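You operate a simulated robot arm through the tools that you are given. There is no shell and no other tool. Be economical: measure what you need, move in short steps, check, and stop when the job is done.

You run a simulated two-armed robot. Do the job below in one go: nothing can be reset, and whatever is moved stays where it is left.

Task
Wipe up the spill on the top of the tall bench with the grey towel and put it back.

The check looks at the end state, three seconds after you hand in, the way a careful person would. Anything else that was tipped, shoved, dropped, spilled or broken makes it a failure. Flat cloth is picked up by pressing the open fingertips on it (5 to 10 N) and closing them slowly along it; thin cloth reads only 2 to 8 mm in the jaws.

Robot
Two 7-joint arms with two-finger parallel grippers on one trunk, on a base that drives. Base frame: it is fixed to the floor where the robot stands at the start and does not move with it; the origin is under the middle of the robot, x ahead of it, y to its left, z up; the surface under the hand at the start is at about z = 0.9. Readings come in m, rad, newtons and seconds.
The left shoulder is at the start at [0.07, 0.188, 1.215], the right one opposite. With the tool pointing down near the work surface each hand reaches from about 0.32 to 0.8 m from the robot's upright axis, wherever it stands, measured 20 degrees to its own side. Payload 3.91 kg a hand.
The TCP of each hand is the grasp point between the finger pads, 0.03 m short of the fingertips. In the tool frame z runs along the fingers and y along their closing line. The gripper opens to 0.11 m. The fingers are 0.02 m wide and 0.01 m thick; the gripper's body (0.048 by 0.112 m) begins 0.055 m behind the TCP.
Orientation is that of the tool frame in the base frame, as [roll, pitch, yaw] about the fixed x, y, z axes, in that order (R = Rz(yaw) Ry(pitch) Rx(roll)). With the fingers straight down and closing along the base's y, the tool's x points along the base's -x, its y along +y and its z along -z.

Tools
- The arms move only by the tool apply_moves. It takes "left_rows", "right_rows" or both (then of equal length, played together; a hand with none holds still); each is a list of rows, each a list of 3 entries, a list of its own where there are three numbers: the shift along the tool's x, y, z in mm, then the turn, a rotation vector about the tool's x, y, z in rad, then the gripper command, from -1 (fully open) to 1 (shut), values between in proportion. In form: [[[x, y, z], [wx, wy, wz], hand], ...]. A call has 1 to 10 rows; each row is the pose to reach, as a shift and turn from the pose commanded when the call began, along the tool's axes at that moment. Rows are played at 5 a second. More than 0.05 m and 0.15 rad between two rows, or a gripper value outside its range, and nothing of the call is played. A pose out of reach is approached as far as the arm can. The call stops where the force on the tool passes 40 N (or 10 N more than at its start, if that is more) or the arm is blocked; 0.2 s more then pass. Each finger travels about 0.072 m/s and halts on what it meets, pressing with about 27 N; the grip force reading is that of the motor and also rises with nothing between the fingers. The clock runs only during rows and for 0.2 s after the last one: add rows that repeat a pose to give the fingers time. It gives the time, the measured TCP pose, the force on the tool (base axes), the opening and the grip force at its end, in the units of the frame above (readings bear some noise), with the torque about the TCP (base axes, N m) and any sound that the robot's microphone picked up.
- Cameras (640 x 400 px; columns grow to the right, rows downward): "scene" is now at [0.1271, -0.0132, 1.4214]; the picture's right is [-0.17, -0.99, -0.00], its down [-0.74, 0.13, -0.66] and it looks along [0.65, -0.11, -0.76] (base axes); focal length 244 px, centre (320, 200). "left" rides on the left gripper at [0.072, -0.017, -0.103] in its tool frame; the picture's right is [0.23, 0.97, 0.00], its down [-0.76, 0.18, -0.62] and it looks along [-0.61, 0.14, 0.78] (tool axes); focal length 222 px, centre (320, 200). "right" rides on the right gripper at [0.072, 0.017, -0.103] in its tool frame; the picture's right is [-0.23, 0.97, 0.00], its down [-0.76, -0.18, -0.62] and it looks along [-0.61, -0.14, 0.78] (tool axes); focal length 222 px, centre (320, 200). There is no depth. A picture from a camera that has moved, and an enlarged one, comes with that camera's place and axes in the base frame and with its lens.
- camera(camera): a new picture of that camera. It takes no simulated time.
- move_column(by): slides the trunk up (or, below 0, down) by that many m; the arms and the scene camera ride with it, the base frame stays. It gives what a move gives, with no picture.
- roll_base(legs): drives the robot by 1 to 6 legs, each [ahead, turn to the left] in m and rad, along the robot's own axes; the way and the turn of a leg run together, so that a leg with both is an arc; at most 1.5 m and 3.142 rad a leg. The arms and the cameras ride along, it lands a little off, and it stops where it bumps. It gives what a move gives.
- aim_head(pan, tilt): turns the head with the scene camera to pan (to the left, within 1.501 rad either way) and tilt (down, from -0.506 to 1.204), counted from straight ahead of the robot. It gives what a move gives.
- close_up(camera, box): a new picture of the part [left, top, right, bottom] of that camera's present view, enlarged. It takes no simulated time.
- close_job(): hands the job in; it is judged then, once.

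Go step by step. Nothing tells you exact positions but the pictures and the camera data: compare them with the known pose of the tool, close in by small moves and look again before you grip or let go. The budget is 120 turns and 100 pictures, counting those below and the enlarged ones. Unless the task says otherwise, let go and move clear before handing in, and close with one line.

The tools are called by a JSON object that holds its "method" and its "body". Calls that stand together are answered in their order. apply_moves: Moves the arms, as the interface text tells. Its arguments: {"type":"object","properties":{"left_rows":{"type":"array"},"right_rows":{"type":"array"}},"required":[]} The other tools are called the same way: move_column (by) slides the trunk up or down; roll_base (legs) drives the base; aim_head (pan, tilt) turns the head that bears the scene camera; camera (camera) takes a picture; close_up (camera, box) takes an enlarged picture of a part of a camera's view; close_job () hands the job in.

At the start:

```text
time: 0.0
left_eef_pos: [0.5977, 0.2068, 1.1798]
left_orientation: [3.141, -0.003, 3.141]
left_wrist_force: [0.2, 0.0, -0.9]
left_torque: [-0.01, -0.01, -0.01]
left_finger_gap: 0.1099
left_grasp_force: 0.0
right_eef_pos: [0.5384, -0.3247, 1.1603]
right_orientation: [3.141, 0.001, -3.142]
right_wrist_force: [0.4, -1.5, -0.7]
right_torque: [0.0, 0.0, -0.01]
right_finger_gap: 0.11
right_grasp_force: 0.1
trunk travel left (down, up): [-0.725, 0.215]
robot x, y, heading: [0.0005, -0.0034, -0.004]
head pan, tilt: [-0.168, 0.857]
```

scene: 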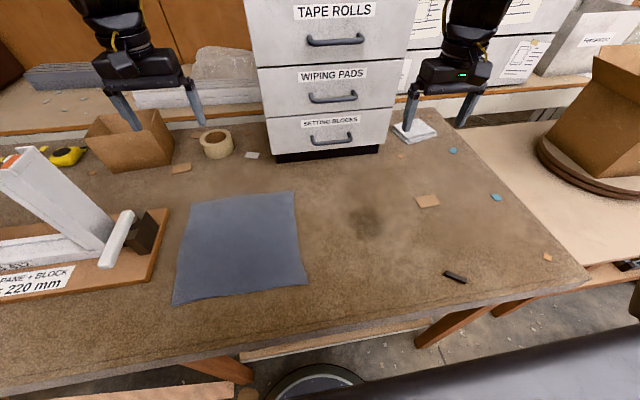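
right: 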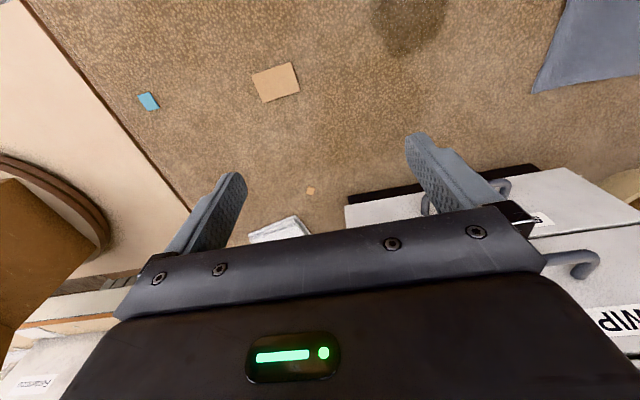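
left: 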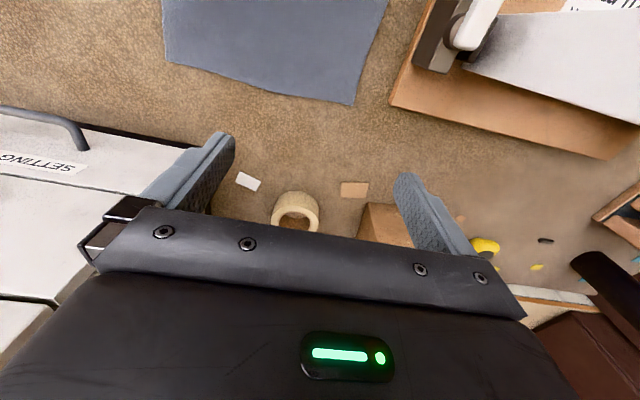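

I see a bench with a grey cloth and a dark spot on it, and a drawer unit with labels. I'll look around first to tell which bench is the tall one and where the spill is.

{"method": "aim_head", "body": {"pan": 0.9, "tilt": 0.5}}

{"method": "camera", "body": {"camera": "scene"}}

{"method": "aim_head", "body": {"pan": -1.0, "tilt": 0.5}}

{"method": "camera", "body": {"camera": "scene"}}

{"method": "aim_head", "body": {"pan": 0.0, "tilt": 0.2}}

{"method": "camera", "body": {"camera": "scene"}}

```text
time: 1.3
left_eef_pos: [0.5982, 0.2069, 1.1804]
left_orientation: [3.14, -0.001, -3.141]
left_wrist_force: [-0.3, 0.3, 0.0]
left_torque: [-0.03, 0.04, 0.02]
left_finger_gap: 0.1101
left_grasp_force: 0.0
right_eef_pos: [0.539, -0.3242, 1.1608]
right_orientation: [3.141, 0.001, 3.141]
right_wrist_force: [0.8, 0.8, 1.3]
right_torque: [-0.03, -0.01, 0.02]
right_finger_gap: 0.1098
right_grasp_force: 0.2
trunk travel left (down, up): [-0.725, 0.215]
robot x, y, heading: [0.0013, -0.0008, 0.003]
head pan, tilt: [0.901, 0.499]
```

```text
96 pictures are left
camera scene: at [0.1069, 0.0711, 1.4518], right [0.78, -0.62, 0.0], down [-0.3, -0.38, -0.88], along [0.55, 0.69, -0.48], focal length 244 px, centre (320, 200)
```

scene: 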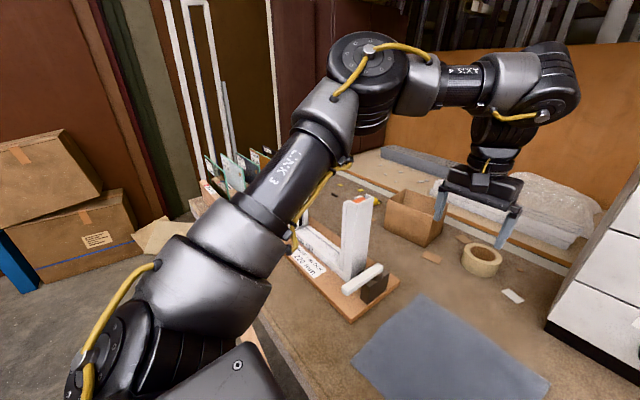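

```text
time: 3.2
left_eef_pos: [0.5974, 0.2078, 1.181]
left_orientation: [3.141, -0.003, 3.141]
left_wrist_force: [0.4, 0.2, 0.5]
left_torque: [0.01, 0.03, -0.01]
left_finger_gap: 0.1101
left_grasp_force: 0.0
right_eef_pos: [0.5372, -0.3246, 1.1607]
right_orientation: [3.141, 0.001, -3.141]
right_wrist_force: [-0.1, -0.1, 0.5]
right_torque: [-0.01, 0.0, 0.0]
right_finger_gap: 0.1102
right_grasp_force: 0.0
trunk travel left (down, up): [-0.725, 0.215]
robot x, y, heading: [0.0003, 0.0035, 0.002]
head pan, tilt: [-1.0, 0.499]
```

```text
95 pictures are left
camera scene: at [0.0995, -0.0767, 1.4518], right [-0.84, -0.54, 0.0], down [-0.26, 0.4, -0.88], along [0.47, -0.74, -0.48], focal length 244 px, centre (320, 200)
```

scene: 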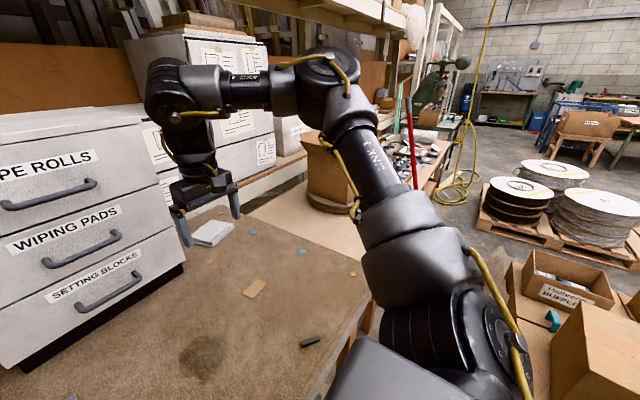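

```text
time: 4.5
left_eef_pos: [0.5983, 0.2077, 1.1796]
left_orientation: [3.141, -0.001, -3.141]
left_wrist_force: [-0.6, 0.0, 0.3]
left_torque: [-0.03, 0.02, -0.03]
left_finger_gap: 0.11
left_grasp_force: 0.1
right_eef_pos: [0.5376, -0.3242, 1.16]
right_orientation: [-3.141, -0.001, 3.14]
right_wrist_force: [0.0, 0.6, 0.5]
right_torque: [0.0, 0.01, -0.01]
right_finger_gap: 0.11
right_grasp_force: 0.2
trunk travel left (down, up): [-0.725, 0.215]
robot x, y, heading: [-0.0004, -0.0007, -0.002]
head pan, tilt: [0.0, 0.201]
```

```text
94 pictures are left
camera scene: at [0.1435, -0.0003, 1.4795], right [0.0, -1.0, 0.0], down [-0.2, 0.0, -0.98], along [0.98, 0.0, -0.2], focal length 244 px, centre (320, 200)
```

scene: 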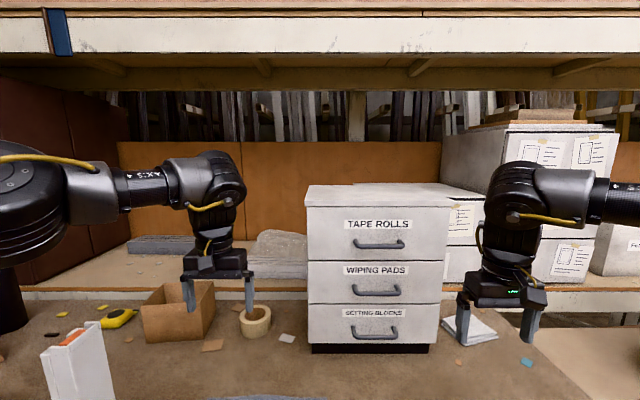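

The bench in front carries the grey cloth and a dark patch. I'll check for other benches to the sides and take a steep look at the bench itself.

{"method": "aim_head", "body": {"pan": -1.5, "tilt": 0.6}}

{"method": "camera", "body": {"camera": "scene"}}

{"method": "aim_head", "body": {"pan": -0.15, "tilt": 1.0}}

{"method": "camera", "body": {"camera": "scene"}}

{"method": "close_up", "body": {"camera": "scene", "box": [300, 80, 520, 260]}}

```text
time: 6.0
left_eef_pos: [0.5979, 0.2072, 1.18]
left_orientation: [-3.14, -0.002, -3.141]
left_wrist_force: [-0.5, -0.5, -0.3]
left_torque: [-0.04, -0.01, 0.02]
left_finger_gap: 0.1099
left_grasp_force: 0.1
right_eef_pos: [0.5379, -0.3241, 1.1599]
right_orientation: [3.141, 0.001, -3.141]
right_wrist_force: [-0.6, 0.4, -0.8]
right_torque: [0.01, 0.01, 0.0]
right_finger_gap: 0.1101
right_grasp_force: 0.2
trunk travel left (down, up): [-0.725, 0.215]
robot x, y, heading: [0.0028, -0.0008, 0.006]
head pan, tilt: [-1.499, 0.6]
```

```text
93 pictures are left
camera scene: at [0.0567, -0.0883, 1.4428], right [-1.0, -0.07, 0.0], down [-0.04, 0.56, -0.83], along [0.06, -0.82, -0.56], focal length 244 px, centre (320, 200)
```

scene: 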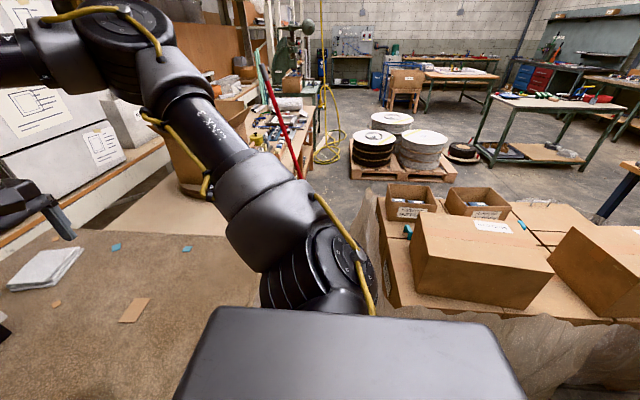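

```text
time: 7.5
left_eef_pos: [0.6004, 0.2076, 1.1805]
left_orientation: [-3.141, -0.001, -3.141]
left_wrist_force: [-0.1, -0.6, 1.1]
left_torque: [-0.02, -0.01, 0.02]
left_finger_gap: 0.1098
left_grasp_force: 0.1
right_eef_pos: [0.5384, -0.3261, 1.1602]
right_orientation: [-3.141, 0.0, -3.141]
right_wrist_force: [-0.1, 0.6, -0.3]
right_torque: [0.04, -0.01, 0.03]
right_finger_gap: 0.11
right_grasp_force: 0.0
trunk travel left (down, up): [-0.725, 0.215]
robot x, y, heading: [0.0021, 0.0031, -0.002]
head pan, tilt: [-0.15, 1.0]
```

```text
92 pictures are left
camera scene: at [0.1192, -0.0107, 1.4107], right [-0.15, -0.99, 0.0], down [-0.83, 0.13, -0.54], along [0.53, -0.08, -0.84], focal length 244 px, centre (320, 200)
```

scene: 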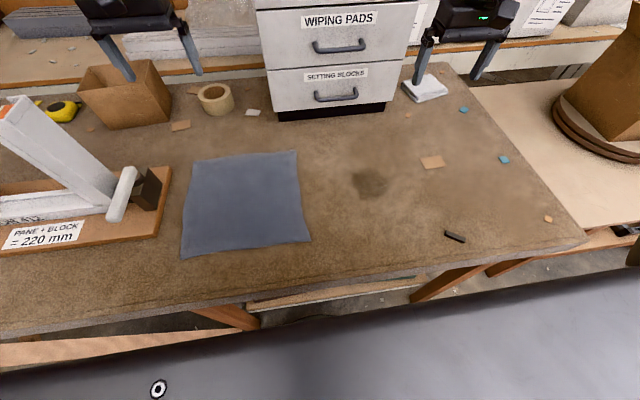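

```text
2.22 times, centred on (410, 170) of scene
camera zoom: at [0.1192, -0.0107, 1.4107], right [-0.15, -0.99, 0.0], down [-0.83, 0.13, -0.54], along [0.53, -0.08, -0.84], focal length 542 px, centre (120, 267)
```

zoom: 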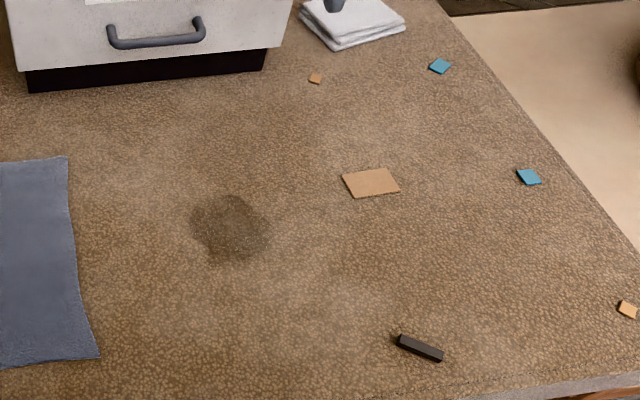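

The dark round patch right of the towel looks like the spill. I'll check the left side before settling on that.

{"method": "aim_head", "body": {"pan": 1.5, "tilt": 0.5}}

{"method": "camera", "body": {"camera": "scene"}}

{"method": "aim_head", "body": {"pan": -0.15, "tilt": 0.9}}

{"method": "close_up", "body": {"camera": "left", "box": [100, 0, 500, 250]}}

```text
time: 9.2
left_eef_pos: [0.5987, 0.2072, 1.1814]
left_orientation: [-3.14, -0.002, -3.141]
left_wrist_force: [0.8, 0.5, 0.4]
left_torque: [-0.01, 0.0, 0.01]
left_finger_gap: 0.1098
left_grasp_force: 0.0
right_eef_pos: [0.5378, -0.3249, 1.16]
right_orientation: [-3.141, -0.001, 3.14]
right_wrist_force: [-0.3, -0.6, 1.0]
right_torque: [-0.01, 0.0, -0.01]
right_finger_gap: 0.1099
right_grasp_force: 0.1
trunk travel left (down, up): [-0.725, 0.215]
robot x, y, heading: [-0.0031, -0.0011, -0.002]
head pan, tilt: [1.499, 0.499]
```

```text
90 pictures are left
camera scene: at [0.0569, 0.0906, 1.4518], right [1.0, -0.07, 0.0], down [-0.03, -0.48, -0.88], along [0.06, 0.88, -0.48], focal length 244 px, centre (320, 200)
```

scene: 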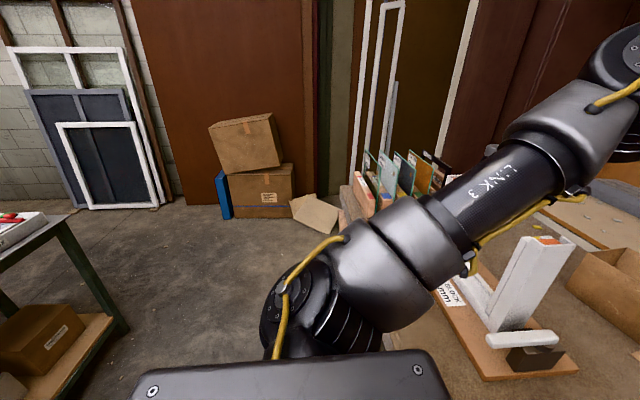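

```text
time: 10.9
left_eef_pos: [0.598, 0.2066, 1.1803]
left_orientation: [3.141, 0.0, -3.141]
left_wrist_force: [-0.3, 0.2, 0.2]
left_torque: [-0.01, 0.03, 0.04]
left_finger_gap: 0.11
left_grasp_force: 0.0
right_eef_pos: [0.5378, -0.3246, 1.1606]
right_orientation: [3.139, 0.0, -3.14]
right_wrist_force: [0.4, -0.6, 0.9]
right_torque: [0.05, -0.01, 0.01]
right_finger_gap: 0.1101
right_grasp_force: 0.1
trunk travel left (down, up): [-0.725, 0.215]
robot x, y, heading: [0.0026, 0.0005, 0.001]
head pan, tilt: [-0.15, 0.901]
```

```text
1.60 times, centred on (300, 125) of left
camera zoom: at [0.5258, 0.1892, 1.2833], right [-0.23, 0.97, 0.0], down [0.76, 0.18, 0.62], along [0.61, 0.14, -0.78], focal length 355 px, centre (352, 320)
```

zoom: 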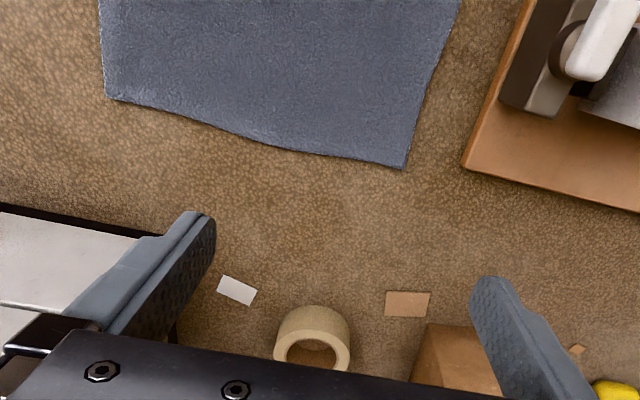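

The towel seems to lie over about x 0.34–0.62, y −0.02–0.26, and the spill is near (0.484, −0.193) with a radius of about 4 cm. A loose wood chip sits near (0.52, −0.385). I plan to pinch the towel's right edge with the right hand, slide it over the spill and scrub, then draw it back with the left hand. First I'll bring the right hand above the right edge.

{"method": "apply_moves", "body": {"right_rows": [[[8, 40, 10], [0, 0, 0], -0.5], [[16, 80, 25], [0, 0, 0], 0], [[24, 120, 45], [0, 0, 0], 0.09], [[32, 160, 65], [0, 0, 0], 0.09], [[40, 200, 85], [0, 0, 0], 0.09], [[48, 235, 110], [0, 0, 0], 0.09], [[54, 265, 135], [0, 0, 0], 0.09], [[60, 290, 155], [0, 0, 0], 0.09], [[60, 290, 170], [0, 0, 0], 0.09]]}}

{"method": "camera", "body": {"camera": "scene"}}

{"method": "camera", "body": {"camera": "right"}}

```text
time: 12.9
left_eef_pos: [0.5969, 0.2059, 1.1815]
left_orientation: [3.139, 0.0, 3.14]
left_wrist_force: [-0.3, 0.2, -0.6]
left_torque: [0.03, -0.02, 0.05]
left_finger_gap: 0.11
left_grasp_force: 0.1
right_eef_pos: [0.5226, -0.0553, 1.0033]
right_orientation: [3.141, 0.0, 3.14]
right_wrist_force: [0.2, -1.1, 0.0]
right_torque: [0.04, 0.0, 0.01]
right_finger_gap: 0.0502
right_grasp_force: 0.0
right hand out of reach, approached as far as the arm can: row 5, 6, 7, 8, 9
trunk travel left (down, up): [-0.725, 0.215]
robot x, y, heading: [0.0013, 0.0013, -0.003]
head pan, tilt: [-0.15, 0.901]
```

```text
88 pictures are left
camera scene: at [0.1241, -0.0136, 1.4181], right [-0.15, -0.99, 0.0], down [-0.77, 0.12, -0.62], along [0.61, -0.09, -0.78], focal length 244 px, centre (320, 200)
```

scene: 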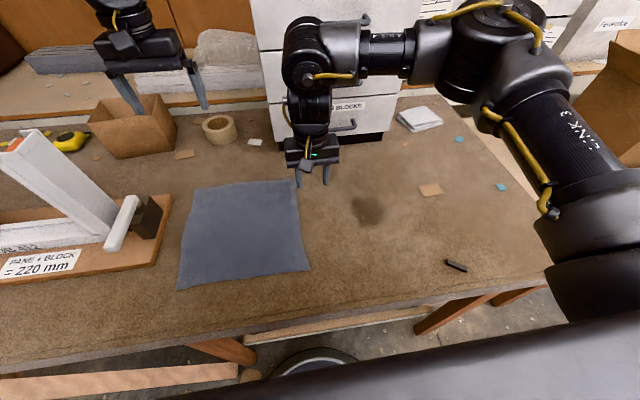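

```text
87 pictures are left
camera right: at [0.4498, -0.0379, 1.1065], right [0.23, 0.97, 0.0], down [0.76, -0.18, 0.62], along [0.61, -0.14, -0.78], focal length 222 px, centre (320, 200)
```

right: 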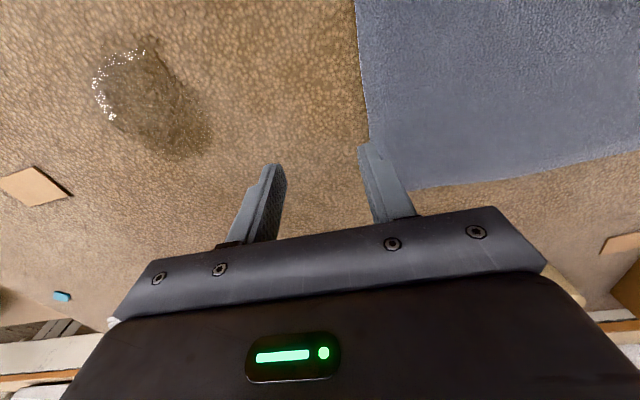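

The patch glints, so it is a wet spill. The right hand can't come far enough in from here, so I'll back the base off a little.

{"method": "roll_base", "body": {"legs": [[-0.13, 0]]}}

```text
time: 14.2
left_eef_pos: [0.465, 0.2075, 1.1808]
left_orientation: [-3.141, 0.0, 3.141]
left_wrist_force: [-0.3, 0.5, -0.3]
left_torque: [-0.01, 0.01, -0.02]
left_finger_gap: 0.11
left_grasp_force: 0.1
right_eef_pos: [0.3911, -0.053, 1.0039]
right_orientation: [3.14, -0.001, -3.14]
right_wrist_force: [-0.3, -0.5, 0.7]
right_torque: [-0.01, 0.0, 0.0]
right_finger_gap: 0.0499
right_grasp_force: 0.0
trunk travel left (down, up): [-0.725, 0.215]
robot x, y, heading: [-0.1302, -0.0007, -0.002]
head pan, tilt: [-0.15, 0.901]
```

Now I'll move the right hand over the right edge of the towel and look again.

{"method": "apply_moves", "body": {"right_rows": [[[-29, 26, 0], [0, 0, 0], 0.09], [[-58, 52, 0], [0, 0, 0], 0.09], [[-87, 78, 10], [0, 0, 0], 0.09], [[-87, 78, 30], [0, 0, 0], 0.09]]}}

{"method": "camera", "body": {"camera": "right"}}

{"method": "camera", "body": {"camera": "scene"}}

```text
time: 15.2
left_eef_pos: [0.4663, 0.2079, 1.179]
left_orientation: [3.14, -0.003, -3.138]
left_wrist_force: [0.1, -0.4, -0.2]
left_torque: [-0.01, 0.0, 0.02]
left_finger_gap: 0.1101
left_grasp_force: 0.1
right_eef_pos: [0.4803, 0.0251, 0.9717]
right_orientation: [3.14, -0.002, -3.139]
right_wrist_force: [0.4, 0.2, -0.5]
right_torque: [0.01, 0.02, 0.01]
right_finger_gap: 0.0502
right_grasp_force: 0.1
trunk travel left (down, up): [-0.725, 0.215]
robot x, y, heading: [-0.1321, -0.0001, 0.003]
head pan, tilt: [-0.15, 0.901]
```

```text
86 pictures are left
camera right: at [0.4072, 0.0424, 1.075], right [0.22, 0.97, 0.0], down [0.76, -0.18, 0.62], along [0.61, -0.14, -0.78], focal length 222 px, centre (320, 200)
```

right: 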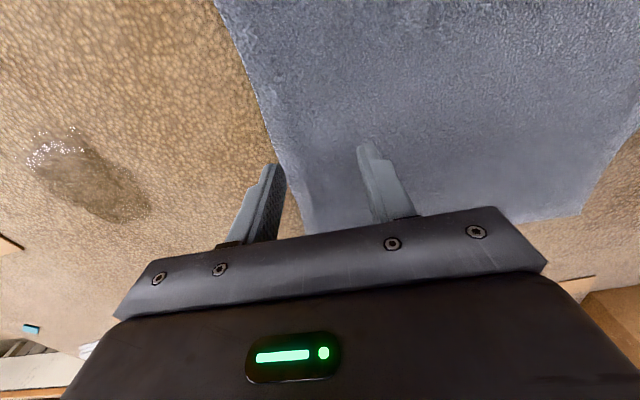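

```text
85 pictures are left
camera scene: at [-0.0056, -0.0123, 1.4178], right [-0.15, -0.99, 0.0], down [-0.78, 0.12, -0.62], along [0.61, -0.09, -0.78], focal length 244 px, centre (320, 200)
```

scene: 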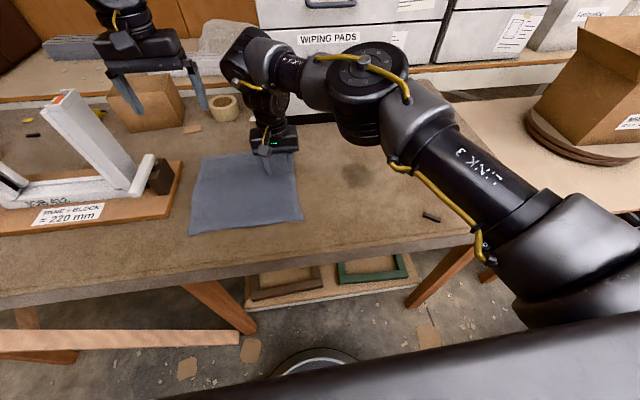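

The right finger is just over the edge, so I'll shift 12 mm inward and come down gently until contact.

{"method": "apply_moves", "body": {"right_rows": [[[0, 12, 10], [0, 0, 0], 0.09], [[0, 12, 25], [0, 0, 0], 0.09], [[0, 12, 34], [0, 0, 0], 0.09], [[0, 12, 38], [0, 0, 0], 0.09]]}}

{"method": "apply_moves", "body": {"right_rows": [[[0, 0, 2], [0, 0, 0], 0.09], [[0, 0, 4], [0, 0, 0], 0.09]]}}

```text
time: 16.2
left_eef_pos: [0.4661, 0.209, 1.1799]
left_orientation: [3.141, -0.001, -3.14]
left_wrist_force: [-0.1, -0.1, 0.6]
left_torque: [-0.03, -0.02, 0.02]
left_finger_gap: 0.11
left_grasp_force: 0.1
right_eef_pos: [0.4777, 0.0377, 0.9337]
right_orientation: [-3.141, 0.0, -3.14]
right_wrist_force: [0.0, -1.8, 2.8]
right_torque: [-0.03, 0.01, 0.01]
right_finger_gap: 0.05
right_grasp_force: 0.1
trunk travel left (down, up): [-0.725, 0.215]
robot x, y, heading: [-0.1331, -0.0005, -0.001]
head pan, tilt: [-0.15, 0.901]
```

```text
time: 16.8
left_eef_pos: [0.4646, 0.2082, 1.1811]
left_orientation: [3.14, -0.002, -3.14]
left_wrist_force: [-0.5, 1.3, -0.3]
left_torque: [0.0, -0.01, -0.02]
left_finger_gap: 0.1098
left_grasp_force: 0.1
right_eef_pos: [0.4777, 0.0367, 0.9346]
right_orientation: [3.141, 0.005, -3.14]
right_wrist_force: [3.9, 0.5, 19.3]
right_torque: [0.06, -0.09, 0.0]
right_finger_gap: 0.0499
right_grasp_force: 0.1
trunk travel left (down, up): [-0.725, 0.215]
robot x, y, heading: [-0.1302, 0.0006, 0.003]
head pan, tilt: [-0.15, 0.901]
```

Contact is at about z 0.934 with too much force, so I'll ease off 2.5 mm and close slowly.

{"method": "apply_moves", "body": {"right_rows": [[[0, 0, -2.3], [0, 0, 0], 0.09], [[0, 0, -2.3], [0, 0, 0], 0.2], [[0, 0, -2.3], [0, 0, 0], 0.3], [[0, 0, -2.3], [0, 0, 0], 0.42], [[0, 0, -2.3], [0, 0, 0], 0.54], [[0, 0, -2.3], [0, 0, 0], 0.66], [[0, 0, -2.3], [0, 0, 0], 0.78], [[0, 0, -2.3], [0, 0, 0], 0.9], [[0, 0, -2.3], [0, 0, 0], 1], [[0, 0, -2.3], [0, 0, 0], 1]]}}

{"method": "camera", "body": {"camera": "right"}}

```text
time: 19.0
left_eef_pos: [0.4646, 0.2085, 1.1811]
left_orientation: [3.141, 0.0, 3.142]
left_wrist_force: [-0.3, 0.5, -0.7]
left_torque: [0.01, -0.01, -0.01]
left_finger_gap: 0.1101
left_grasp_force: 0.0
right_eef_pos: [0.4767, 0.0372, 0.9329]
right_orientation: [3.141, -0.001, -3.14]
right_wrist_force: [-1.1, 0.0, 8.1]
right_torque: [0.0, 0.03, -0.01]
right_finger_gap: 0.0046
right_grasp_force: 26.9
trunk travel left (down, up): [-0.725, 0.215]
robot x, y, heading: [-0.1275, 0.0029, 0.005]
head pan, tilt: [-0.15, 0.901]
```

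```text
84 pictures are left
camera right: at [0.4041, 0.0545, 1.037], right [0.23, 0.97, 0.0], down [0.76, -0.18, 0.62], along [0.61, -0.14, -0.78], focal length 222 px, centre (320, 200)
```

right: 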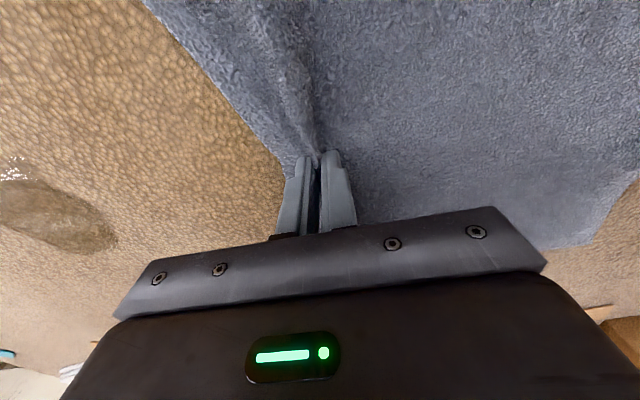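

The fold is held (4.6 mm). Now the left hand goes over the towel's left edge.

{"method": "apply_moves", "body": {"left_rows": [[[-6, 3, 45], [0, 0, 0], 0.09], [[-13, 6, 90], [0, 0, 0], 0.09], [[-13, 6, 135], [0, 0, 0], 0.09], [[-13, 6, 180], [0, 0, 0], 0.09], [[-13, 6, 205], [0, 0, 0], 0.09]]}}

{"method": "camera", "body": {"camera": "left"}}

{"method": "camera", "body": {"camera": "scene"}}

```text
time: 20.2
left_eef_pos: [0.4779, 0.2144, 0.9754]
left_orientation: [-3.141, -0.001, -3.138]
left_wrist_force: [-0.5, -0.4, 1.0]
left_torque: [0.02, 0.02, 0.02]
left_finger_gap: 0.0499
left_grasp_force: 0.1
right_eef_pos: [0.4776, 0.037, 0.9334]
right_orientation: [-3.142, -0.001, -3.139]
right_wrist_force: [-1.7, -1.2, 6.5]
right_torque: [-0.06, 0.08, 0.0]
right_finger_gap: 0.0044
right_grasp_force: 26.8
trunk travel left (down, up): [-0.725, 0.215]
robot x, y, heading: [-0.1322, 0.0026, 0.005]
head pan, tilt: [-0.15, 0.901]
```

```text
83 pictures are left
camera left: at [0.4055, 0.1969, 1.0773], right [-0.23, 0.97, 0.0], down [0.76, 0.18, 0.62], along [0.61, 0.14, -0.78], focal length 222 px, centre (320, 200)
```

left: 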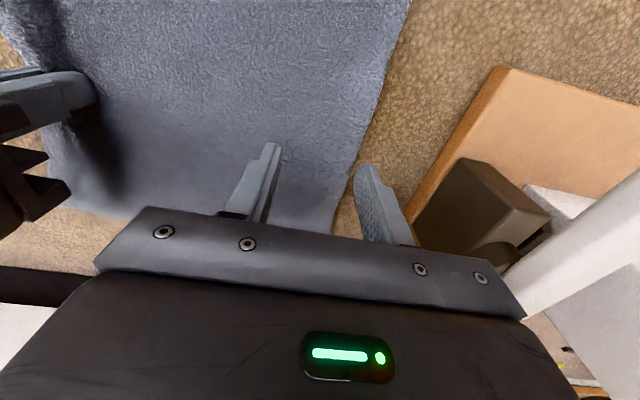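

```text
82 pictures are left
camera scene: at [-0.0083, -0.0112, 1.4182], right [-0.15, -0.99, 0.0], down [-0.77, 0.12, -0.62], along [0.61, -0.09, -0.78], focal length 244 px, centre (320, 200)
```

scene: 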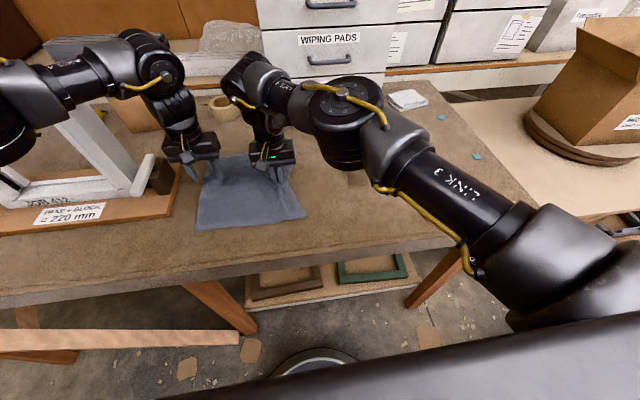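

The left edge is at y≈0.25, so I'll shift 15 mm inward and touch down.

{"method": "apply_moves", "body": {"left_rows": [[[0, -15, 15], [0, 0, 0], 0.09], [[0, -15, 30], [0, 0, 0], 0.09], [[0, -15, 39], [0, 0, 0], 0.09], [[0, -15, 42], [0, 0, 0], 0.09]]}}

```text
time: 21.2
left_eef_pos: [0.4775, 0.1991, 0.9328]
left_orientation: [-3.141, 0.0, -3.138]
left_wrist_force: [-0.2, 0.4, 2.5]
left_torque: [0.03, 0.02, 0.02]
left_finger_gap: 0.0502
left_grasp_force: 0.1
right_eef_pos: [0.4777, 0.0368, 0.9342]
right_orientation: [3.139, 0.0, -3.139]
right_wrist_force: [-2.2, -1.0, 5.4]
right_torque: [-0.04, 0.03, -0.02]
right_finger_gap: 0.0046
right_grasp_force: 27.2
trunk travel left (down, up): [-0.725, 0.215]
robot x, y, heading: [-0.1328, -0.0006, -0.002]
head pan, tilt: [-0.15, 0.901]
```

{"method": "apply_moves", "body": {"left_rows": [[[0, 0, 1.3], [0, 0, 0], 0.09], [[0, 0, 1.3], [0, 0, 0], 0.2], [[0, 0, 1.3], [0, 0, 0], 0.3], [[0, 0, 1.3], [0, 0, 0], 0.42], [[0, 0, 1.3], [0, 0, 0], 0.54], [[0, 0, 1.3], [0, 0, 0], 0.66], [[0, 0, 1.3], [0, 0, 0], 0.78], [[0, 0, 1.3], [0, 0, 0], 0.9], [[0, 0, 1.3], [0, 0, 0], 1], [[0, 0, 1.3], [0, 0, 0], 1]]}}

{"method": "camera", "body": {"camera": "left"}}

```text
time: 23.4
left_eef_pos: [0.4768, 0.1975, 0.9338]
left_orientation: [3.141, 0.002, -3.141]
left_wrist_force: [1.3, -8.1, 11.6]
left_torque: [-0.28, -0.01, 0.05]
left_finger_gap: 0.0046
left_grasp_force: 26.8
right_eef_pos: [0.4767, 0.0365, 0.933]
right_orientation: [3.141, 0.0, -3.14]
right_wrist_force: [0.5, 6.3, 4.2]
right_torque: [0.16, -0.03, 0.01]
right_finger_gap: 0.0047
right_grasp_force: 27.2
trunk travel left (down, up): [-0.725, 0.215]
robot x, y, heading: [-0.1304, 0.0026, 0.002]
head pan, tilt: [-0.15, 0.901]
```

```text
81 pictures are left
camera left: at [0.4051, 0.1799, 1.0357], right [-0.23, 0.97, 0.0], down [0.76, 0.18, 0.62], along [0.61, 0.14, -0.78], focal length 222 px, centre (320, 200)
```

left: 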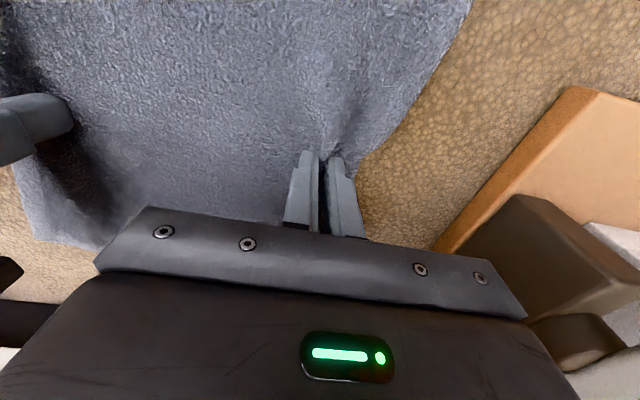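

Both edges are held. I'll lift slightly, carry the towel right together until the right grip is over the spill, and look.

{"method": "apply_moves", "body": {"left_rows": [[[0, -3, -12], [0, 0, 0], 1], [[0, -43, -12], [0, 0, 0], 1], [[0, -83, -12], [0, 0, 0], 1], [[0, -123, -12], [0, 0, 0], 1], [[0, -163, -12], [0, 0, 0], 1], [[0, -198, -12], [0, 0, 0], 1], [[0, -228, -12], [0, 0, 0], 1]], "right_rows": [[[0, 0, -12], [0, 0, 0], 1], [[0, -40, -12], [0, 0, 0], 1], [[0, -80, -12], [0, 0, 0], 1], [[0, -120, -12], [0, 0, 0], 1], [[0, -160, -12], [0, 0, 0], 1], [[0, -195, -12], [0, 0, 0], 1], [[0, -228, -12], [0, 0, 0], 1]]}}

{"method": "camera", "body": {"camera": "right"}}

{"method": "camera", "body": {"camera": "scene"}}

```text
time: 25.0
left_eef_pos: [0.4787, -0.0305, 0.9442]
left_orientation: [3.14, -0.001, -3.139]
left_wrist_force: [-0.7, -9.3, 0.4]
left_torque: [-0.21, -0.04, 0.04]
left_finger_gap: 0.0046
left_grasp_force: 27.3
right_eef_pos: [0.4785, -0.1915, 0.9444]
right_orientation: [3.137, -0.002, -3.139]
right_wrist_force: [-0.9, 8.3, 0.1]
right_torque: [0.3, 0.01, -0.05]
right_finger_gap: 0.0047
right_grasp_force: 27.0
trunk travel left (down, up): [-0.725, 0.215]
robot x, y, heading: [-0.1293, -0.0008, 0.002]
head pan, tilt: [-0.15, 0.901]
```

```text
80 pictures are left
camera right: at [0.4042, -0.1755, 1.048], right [0.22, 0.97, 0.0], down [0.76, -0.18, 0.62], along [0.61, -0.14, -0.78], focal length 222 px, centre (320, 200)
```

right: 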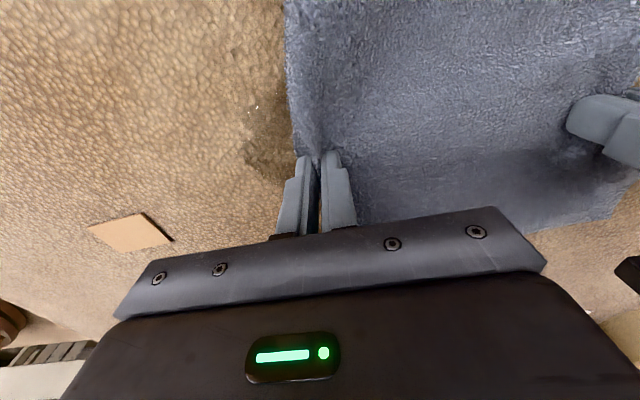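

```text
79 pictures are left
camera scene: at [-0.0077, -0.0153, 1.418], right [-0.15, -0.99, 0.0], down [-0.77, 0.12, -0.62], along [0.61, -0.09, -0.78], focal length 244 px, centre (320, 200)
```

scene: 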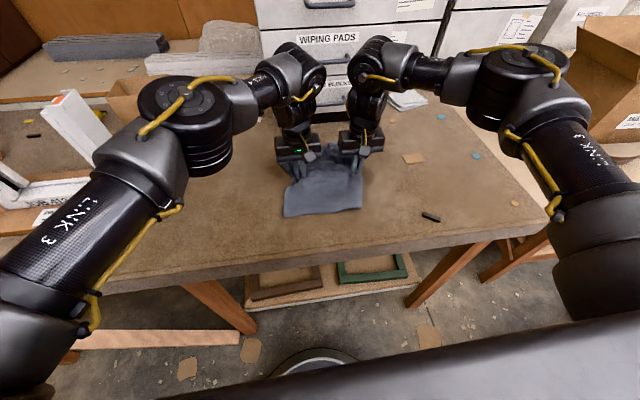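

The left part of the spill is under the towel and its right part still shows. I'll go 45 mm further right, then press down.

{"method": "apply_moves", "body": {"left_rows": [[[0, -24, 0], [0, 0, 0], 1], [[0, -47, 0], [0, 0, 0], 1], [[0, -47, 8], [0, 0, 0], 1], [[0, -47, 8], [0, 0, 0], 1]], "right_rows": [[[0, -20, 0], [0, 0, 0], 1], [[0, -44, 0], [0, 0, 0], 1], [[0, -44, 8], [0, 0, 0], 1], [[0, -44, 12], [0, 0, 0], 1]]}}

{"method": "camera", "body": {"camera": "right"}}

```text
time: 26.0
left_eef_pos: [0.4768, -0.0617, 0.9437]
left_orientation: [-3.14, 0.001, 3.14]
left_wrist_force: [1.4, -30.4, -0.7]
left_torque: [-0.95, -0.09, 0.13]
left_finger_gap: 0.0053
left_grasp_force: 27.0
left hand out of reach, approached as far as the arm can: row 2, 3, 4
right_eef_pos: [0.4792, -0.2311, 0.9363]
right_orientation: [3.134, 0.007, -3.139]
right_wrist_force: [2.6, 28.4, 19.3]
right_torque: [0.95, -0.07, 0.03]
right_finger_gap: 0.0052
right_grasp_force: 27.0
trunk travel left (down, up): [-0.725, 0.215]
robot x, y, heading: [-0.1306, -0.0019, -0.001]
head pan, tilt: [-0.15, 0.901]
```

```text
78 pictures are left
camera right: at [0.4046, -0.2154, 1.0398], right [0.22, 0.97, 0.01], down [0.76, -0.18, 0.63], along [0.61, -0.13, -0.78], focal length 222 px, centre (320, 200)
```

right: 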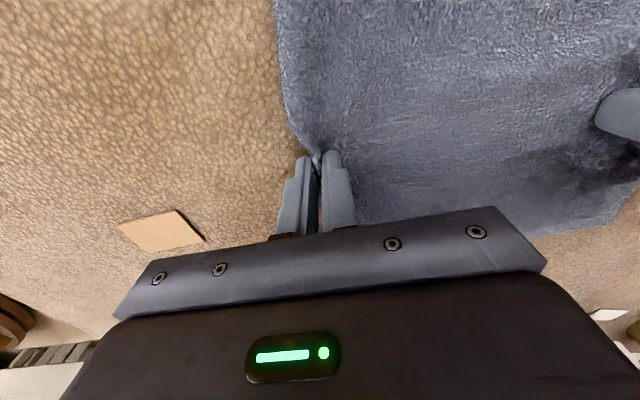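

The visible part is covered and the left hand is at its limit with high tension. I'll slacken a little and scrub, both hands moving together and the right fingers pressing.

{"method": "apply_moves", "body": {"left_rows": [[[0, 0, 0], [0, 0, 0], 1], [[-15, 0, 0], [0, 0, 0], 1], [[-35, 5, 0], [0, 0, 0], 1], [[-20, 5, 0], [0, 0, 0], 1], [[0, 5, 0], [0, 0, 0], 1], [[20, 10, 0], [0, 0, 0], 1], [[0, 25, 0], [0, 0, 0], 1], [[-30, 30, 0], [0, 0, 0], 1], [[0, 30, 0], [0, 0, 0], 1], [[25, 30, 0], [0, 0, 0], 1]], "right_rows": [[[0, 16, 0], [0, 0, 0], 1], [[-20, 16, 0], [0, 0, 0], 1], [[-40, 18, 0], [0, 0, 0], 1], [[-20, 20, 0], [0, 0, 0], 1], [[0, 20, 0], [0, 0, 0], 1], [[30, 25, 0], [0, 0, 0], 1], [[0, 40, 0], [0, 0, 0], 1], [[-35, 45, 0], [0, 0, 0], 1], [[0, 45, 0], [0, 0, 0], 1], [[35, 45, 0], [0, 0, 0], 1]]}}

{"method": "camera", "body": {"camera": "right"}}

```text
time: 28.2
left_eef_pos: [0.4523, -0.0305, 0.9427]
left_orientation: [3.141, 0.001, -3.14]
left_wrist_force: [-0.2, -2.3, -0.1]
left_torque: [-0.08, -0.03, 0.08]
left_finger_gap: 0.0042
left_grasp_force: 26.9
left hand out of reach, approached as far as the arm can: row 2, 3, 4
right_eef_pos: [0.4431, -0.1861, 0.9356]
right_orientation: [3.141, 0.004, -3.141]
right_wrist_force: [14.5, 2.8, 30.4]
right_torque: [0.21, -0.4, -0.04]
right_finger_gap: 0.0045
right_grasp_force: 27.2
trunk travel left (down, up): [-0.725, 0.215]
robot x, y, heading: [-0.1304, 0.0008, 0.004]
head pan, tilt: [-0.15, 0.901]
```

```text
77 pictures are left
camera right: at [0.3691, -0.1691, 1.0389], right [0.23, 0.97, 0.0], down [0.76, -0.18, 0.63], along [0.61, -0.14, -0.78], focal length 222 px, centre (320, 200)
```

right: 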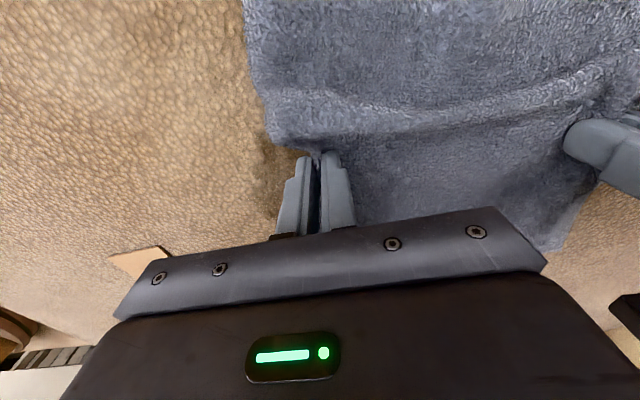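

A faint dark edge remains near the fingers. I'll lift and slide left to inspect the spot.

{"method": "apply_moves", "body": {"left_rows": [[[0, 20, -4], [0, 0, 0], 1], [[0, 50, -4], [0, 0, 0], 1], [[-20, 90, -4], [0, 0, 0], 1], [[-25, 130, -4], [0, 0, 0], 1]], "right_rows": [[[0, 10, -10], [0, 0, 0], 1], [[-10, 40, -12], [0, 0, 0], 1], [[-25, 80, -12], [0, 0, 0], 1], [[-35, 120, -12], [0, 0, 0], 1]]}}

{"method": "camera", "body": {"camera": "right"}}

{"method": "close_up", "body": {"camera": "scene", "box": [260, 110, 460, 240]}}

```text
time: 29.2
left_eef_pos: [0.4784, 0.1039, 0.9447]
left_orientation: [-3.135, 0.0, 3.141]
left_wrist_force: [0.3, -18.6, 0.2]
left_torque: [-0.65, -0.05, 0.11]
left_finger_gap: 0.0046
left_grasp_force: 26.5
right_eef_pos: [0.4799, -0.0639, 0.9434]
right_orientation: [-3.139, -0.002, -3.138]
right_wrist_force: [-0.5, 19.5, 1.0]
right_torque: [0.57, 0.05, 0.03]
right_finger_gap: 0.0045
right_grasp_force: 26.6
trunk travel left (down, up): [-0.725, 0.215]
robot x, y, heading: [-0.1338, 0.0, 0.0]
head pan, tilt: [-0.15, 0.901]
```

```text
76 pictures are left
camera right: at [0.4064, -0.0463, 1.0484], right [0.22, 0.97, 0.0], down [0.76, -0.17, 0.62], along [0.61, -0.14, -0.78], focal length 222 px, centre (320, 200)
```

right: 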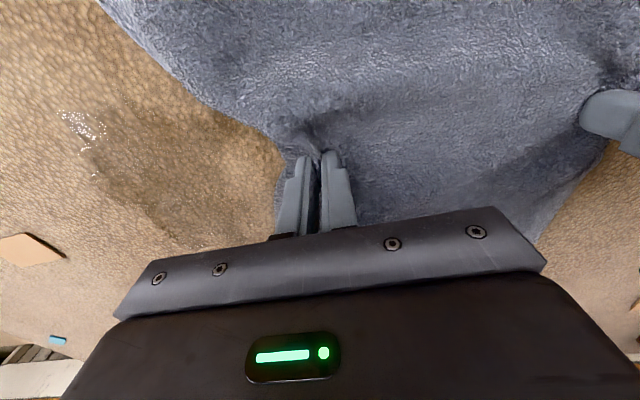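

```text
3.08 times, centred on (360, 175) of scene
camera zoom: at [-0.0074, -0.006, 1.418], right [-0.15, -0.99, 0.0], down [-0.78, 0.11, -0.62], along [0.61, -0.09, -0.78], focal length 750 px, centre (197, 277)
```

zoom: 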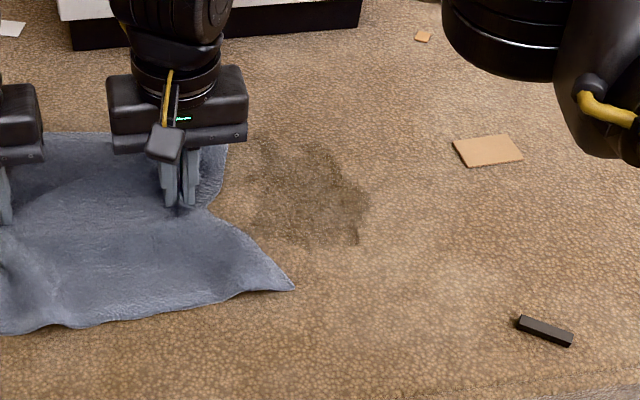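

The spill has become paler but is still there, now about x 0.42–0.55, y −0.25 to −0.13. It needs a thorough pressed raster. I'll slacken the towel, then back the base 9 cm so the left hand can follow further across.

{"method": "apply_moves", "body": {"right_rows": [[[0, 10, -3], [0, 0, 0], 1], [[0, 12, -3], [0, 0, 0], 1]]}}

{"method": "roll_base", "body": {"legs": [[-0.09, 0]]}}

```text
time: 29.8
left_eef_pos: [0.4791, 0.1032, 0.9462]
left_orientation: [-3.141, -0.003, -3.138]
left_wrist_force: [-0.1, -6.8, -0.4]
left_torque: [-0.27, -0.02, 0.08]
left_finger_gap: 0.0046
left_grasp_force: 26.6
right_eef_pos: [0.4799, -0.0578, 0.9474]
right_orientation: [-3.137, 0.0, -3.141]
right_wrist_force: [-0.8, 7.5, -0.2]
right_torque: [0.22, 0.03, -0.03]
right_finger_gap: 0.0045
right_grasp_force: 26.6
trunk travel left (down, up): [-0.725, 0.215]
robot x, y, heading: [-0.1332, -0.0036, 0.003]
head pan, tilt: [-0.15, 0.901]
```

```text
time: 30.9
left_eef_pos: [0.3918, 0.1, 0.9424]
left_orientation: [3.141, -0.005, -3.138]
left_wrist_force: [0.6, -3.4, 0.3]
left_torque: [-0.12, -0.02, 0.05]
left_finger_gap: 0.0043
left_grasp_force: 27.4
right_eef_pos: [0.3941, -0.0577, 0.9448]
right_orientation: [-3.141, -0.004, 3.141]
right_wrist_force: [0.8, 4.5, 1.0]
right_torque: [0.1, 0.02, 0.0]
right_finger_gap: 0.0044
right_grasp_force: 26.9
trunk travel left (down, up): [-0.725, 0.215]
robot x, y, heading: [-0.2226, -0.0015, 0.004]
head pan, tilt: [-0.15, 0.901]
```

Now carry both to the near-left corner of the spill and press.

{"method": "apply_moves", "body": {"left_rows": [[[-10, -40, -4], [0, 0, 0], 1], [[-25, -82, -4], [0, 0, 0], 1], [[-25, -82, 0], [0, 0, 0], 1], [[-25, -82, 0], [0, 0, 0], 1]], "right_rows": [[[-10, -40, -4], [0, 0, 0], 1], [[-25, -80, -4], [0, 0, 0], 1], [[-25, -80, 6], [0, 0, 0], 1], [[-25, -80, 11], [0, 0, 0], 1]]}}

```text
time: 31.9
left_eef_pos: [0.4115, 0.018, 0.9482]
left_orientation: [3.141, 0.0, -3.137]
left_wrist_force: [0.1, -0.4, -0.3]
left_torque: [-0.02, 0.02, 0.0]
left_finger_gap: 0.0047
left_grasp_force: 27.5
right_eef_pos: [0.4132, -0.1375, 0.9385]
right_orientation: [3.139, 0.002, -3.141]
right_wrist_force: [1.8, 1.5, 1.7]
right_torque: [0.04, 0.02, -0.02]
right_finger_gap: 0.0044
right_grasp_force: 26.7
trunk travel left (down, up): [-0.725, 0.215]
robot x, y, heading: [-0.2225, -0.0008, 0.001]
head pan, tilt: [-0.15, 0.901]
```

{"method": "apply_moves", "body": {"left_rows": [[[0, 0, 2], [0, 0, 0], 1], [[-45, 0, 2], [0, 0, 0], 1], [[-90, 0, 2], [0, 0, 0], 1], [[-135, 0, 2], [0, 0, 0], 1], [[-135, -25, 2], [0, 0, 0], 1], [[-90, -25, 2], [0, 0, 0], 1], [[-45, -25, 2], [0, 0, 0], 1], [[0, -25, 2], [0, 0, 0], 1], [[0, -50, 2], [0, 0, 0], 1]], "right_rows": [[[0, 0, 6], [0, 0, 0], 1], [[-45, 0, 6], [0, 0, 0], 1], [[-90, 0, 6], [0, 0, 0], 1], [[-135, 0, 6], [0, 0, 0], 1], [[-135, -25, 6], [0, 0, 0], 1], [[-90, -25, 6], [0, 0, 0], 1], [[-45, -25, 6], [0, 0, 0], 1], [[0, -25, 6], [0, 0, 0], 1], [[0, -50, 6], [0, 0, 0], 1]]}}

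{"method": "apply_moves", "body": {"left_rows": [[[-45, 0, 0], [0, 0, 0], 1], [[-90, 0, 0], [0, 0, 0], 1], [[-135, 0, 0], [0, 0, 0], 1], [[-135, -25, 0], [0, 0, 0], 1], [[-90, -25, 0], [0, 0, 0], 1], [[-45, -25, 0], [0, 0, 0], 1], [[0, -25, 0], [0, 0, 0], 1], [[0, -45, 0], [0, 0, 0], 1], [[-45, -45, 0], [0, 0, 0], 1], [[-90, -45, 0], [0, 0, 0], 1]], "right_rows": [[[-45, 0, 0], [0, 0, 0], 1], [[-90, 0, 0], [0, 0, 0], 1], [[-135, 0, 0], [0, 0, 0], 1], [[-135, -25, 0], [0, 0, 0], 1], [[-90, -25, 0], [0, 0, 0], 1], [[-45, -25, 0], [0, 0, 0], 1], [[0, -25, 0], [0, 0, 0], 1], [[0, -45, 0], [0, 0, 0], 1], [[-45, -45, 0], [0, 0, 0], 1], [[-90, -45, 0], [0, 0, 0], 1]]}}

{"method": "camera", "body": {"camera": "right"}}

{"method": "camera", "body": {"camera": "scene"}}

```text
time: 32.5
left_eef_pos: [0.4275, -0.0286, 0.9518]
left_orientation: [-3.001, -0.009, -3.136]
left_wrist_force: [-2.2, 9.2, 4.6]
left_torque: [-0.68, -0.22, 0.11]
left_finger_gap: 0.0043
left_grasp_force: 26.9
left hand out of reach, approached as far as the arm can: row 2
right_eef_pos: [0.436, -0.1348, 0.9351]
right_orientation: [-3.131, -0.022, -3.108]
right_wrist_force: [-11.1, -9.1, 21.1]
right_torque: [0.59, 0.67, -0.19]
right_finger_gap: 0.0044
right_grasp_force: 26.9
trunk travel left (down, up): [-0.725, 0.215]
robot x, y, heading: [-0.2185, -0.0036, 0.001]
head pan, tilt: [-0.15, 0.901]
stopped in row 2 (right hand): the force on the tool passed its limit at 87 N (the readings are from after the stop); the commanded pose is now the measured one
```

```text
time: 32.8
left_eef_pos: [0.437, -0.0291, 0.9491]
left_orientation: [-3.0, -0.008, -3.129]
left_wrist_force: [0.5, 1.7, 0.1]
left_torque: [-0.1, -0.02, 0.02]
left_finger_gap: 0.0044
left_grasp_force: 27.0
left hand out of reach, approached as far as the arm can: row 1
right_eef_pos: [0.4434, -0.1334, 0.9356]
right_orientation: [3.142, -0.032, -3.119]
right_wrist_force: [-12.3, -2.3, 23.3]
right_torque: [0.21, 0.44, 0.01]
right_finger_gap: 0.0046
right_grasp_force: 26.7
right hand out of reach, approached as far as the arm can: row 1
trunk travel left (down, up): [-0.725, 0.215]
robot x, y, heading: [-0.2211, 0.0021, 0.001]
head pan, tilt: [-0.15, 0.901]
stopped in row 1 (right hand): the force on the tool passed its limit at 72 N (the readings are from after the stop); the commanded pose is now the measured one
```

```text
74 pictures are left
camera right: at [0.3733, -0.117, 1.0406], right [0.21, 0.98, -0.01], down [0.78, -0.16, 0.6], along [0.58, -0.13, -0.8], focal length 222 px, centre (320, 200)
```

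right: 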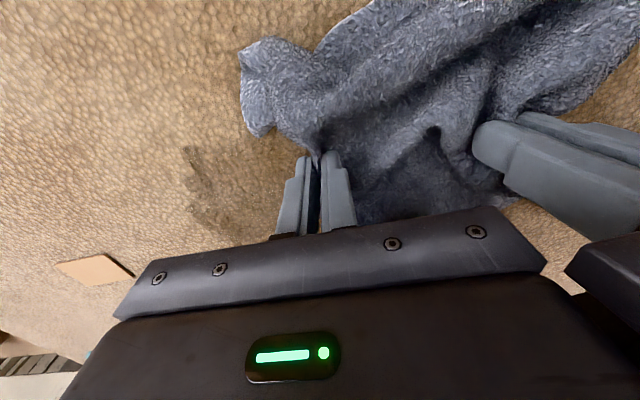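

```text
73 pictures are left
camera scene: at [-0.1005, -0.0102, 1.4183], right [-0.15, -0.99, 0.0], down [-0.77, 0.12, -0.62], along [0.62, -0.09, -0.78], focal length 244 px, centre (320, 200)
```

scene: 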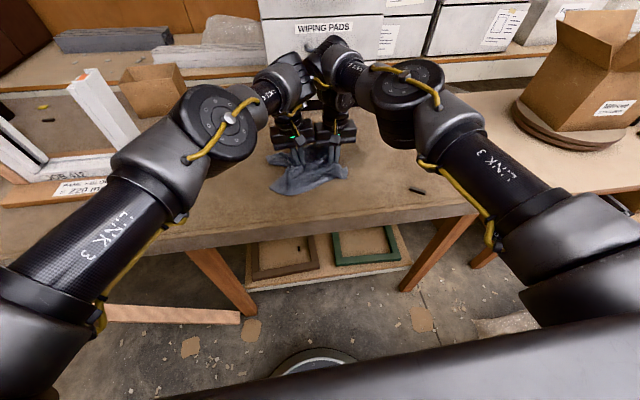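

The hands got too close in reach terms and the move was cut short; the towel has bunched, which is fine for wiping. I'll let go with the left hand, take it clear, and scrub with the right alone.

{"method": "apply_moves", "body": {"left_rows": [[[0, 0, 0], [0, 0, 0], 0.5], [[0, 0, 0], [0, 0, 0], 0.0], [[0, 0, -25], [0, 0, 0], 0.0], [[0, 0, -65], [0, 0, 0], 0], [[0, 30, -105], [0, 0, 0], 0], [[0, 75, -130], [0, 0, 0], 0], [[0, 120, -150], [0, 0, 0], 0], [[0, 160, -170], [0, 0, 0], 0], [[0, 200, -190], [0, 0, 0], 0]], "right_rows": [[[0, 0, 0], [0, 0, 0], 1], [[0, 0, -6], [0, 0, 0], 1], [[0, 0, -6], [0, 0, 0], 1], [[0, 0, -10], [0, 0, 0], 1], [[0, 0, -10], [0, 0, 0], 1], [[0, 0, -10], [0, 0, 0], 1], [[0, 0, -10], [0, 0, 0], 1], [[0, 0, -10], [0, 0, 0], 1], [[0, 0, -10], [0, 0, 0], 1]]}}

{"method": "roll_base", "body": {"legs": [[0.06, 0]]}}

{"method": "camera", "body": {"camera": "scene"}}

{"method": "camera", "body": {"camera": "right"}}

```text
refused: row 6 steps farther than a row can; nothing moved
```

```text
time: 33.9
left_eef_pos: [0.4891, -0.0298, 0.9481]
left_orientation: [-3.002, -0.013, -3.128]
left_wrist_force: [-0.4, 0.1, 0.4]
left_torque: [0.06, 0.01, 0.03]
left_finger_gap: 0.0042
left_grasp_force: 26.8
right_eef_pos: [0.4976, -0.1335, 0.9357]
right_orientation: [-3.141, -0.034, -3.123]
right_wrist_force: [-7.7, -2.5, 16.7]
right_torque: [0.02, 0.28, 0.01]
right_finger_gap: 0.0044
right_grasp_force: 26.5
trunk travel left (down, up): [-0.725, 0.215]
robot x, y, heading: [-0.1718, -0.0019, 0.004]
head pan, tilt: [-0.15, 0.901]
stopped in leg 1: the force on the tool passed its limit at 43 N (the readings are from after the stop); the commanded pose is now the measured one
```

```text
72 pictures are left
camera scene: at [-0.0464, -0.0107, 1.418], right [-0.15, -0.99, 0.0], down [-0.77, 0.12, -0.62], along [0.61, -0.09, -0.78], focal length 244 px, centre (320, 200)
```

scene: 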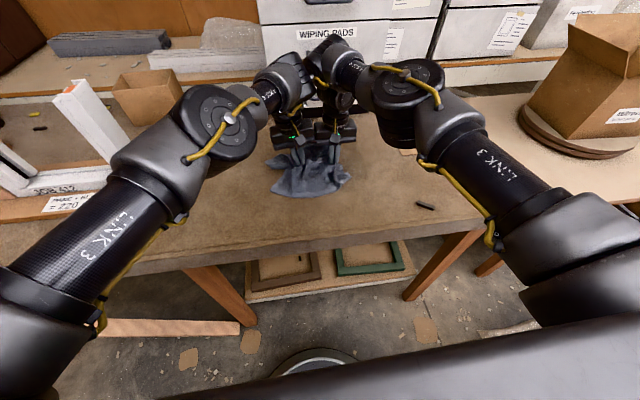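

```text
71 pictures are left
camera right: at [0.4268, -0.1175, 1.041], right [0.21, 0.98, -0.01], down [0.78, -0.16, 0.6], along [0.58, -0.13, -0.8], focal length 222 px, centre (320, 200)
```

right: 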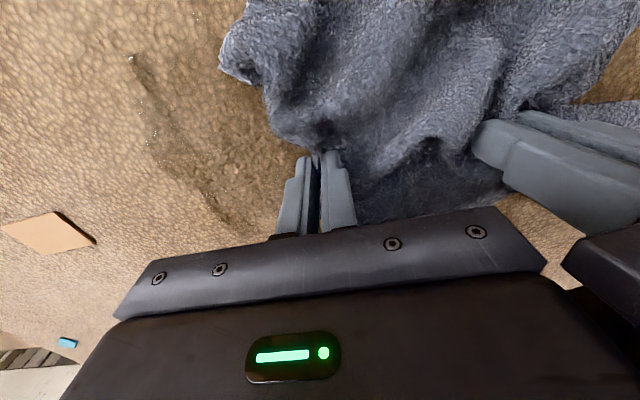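

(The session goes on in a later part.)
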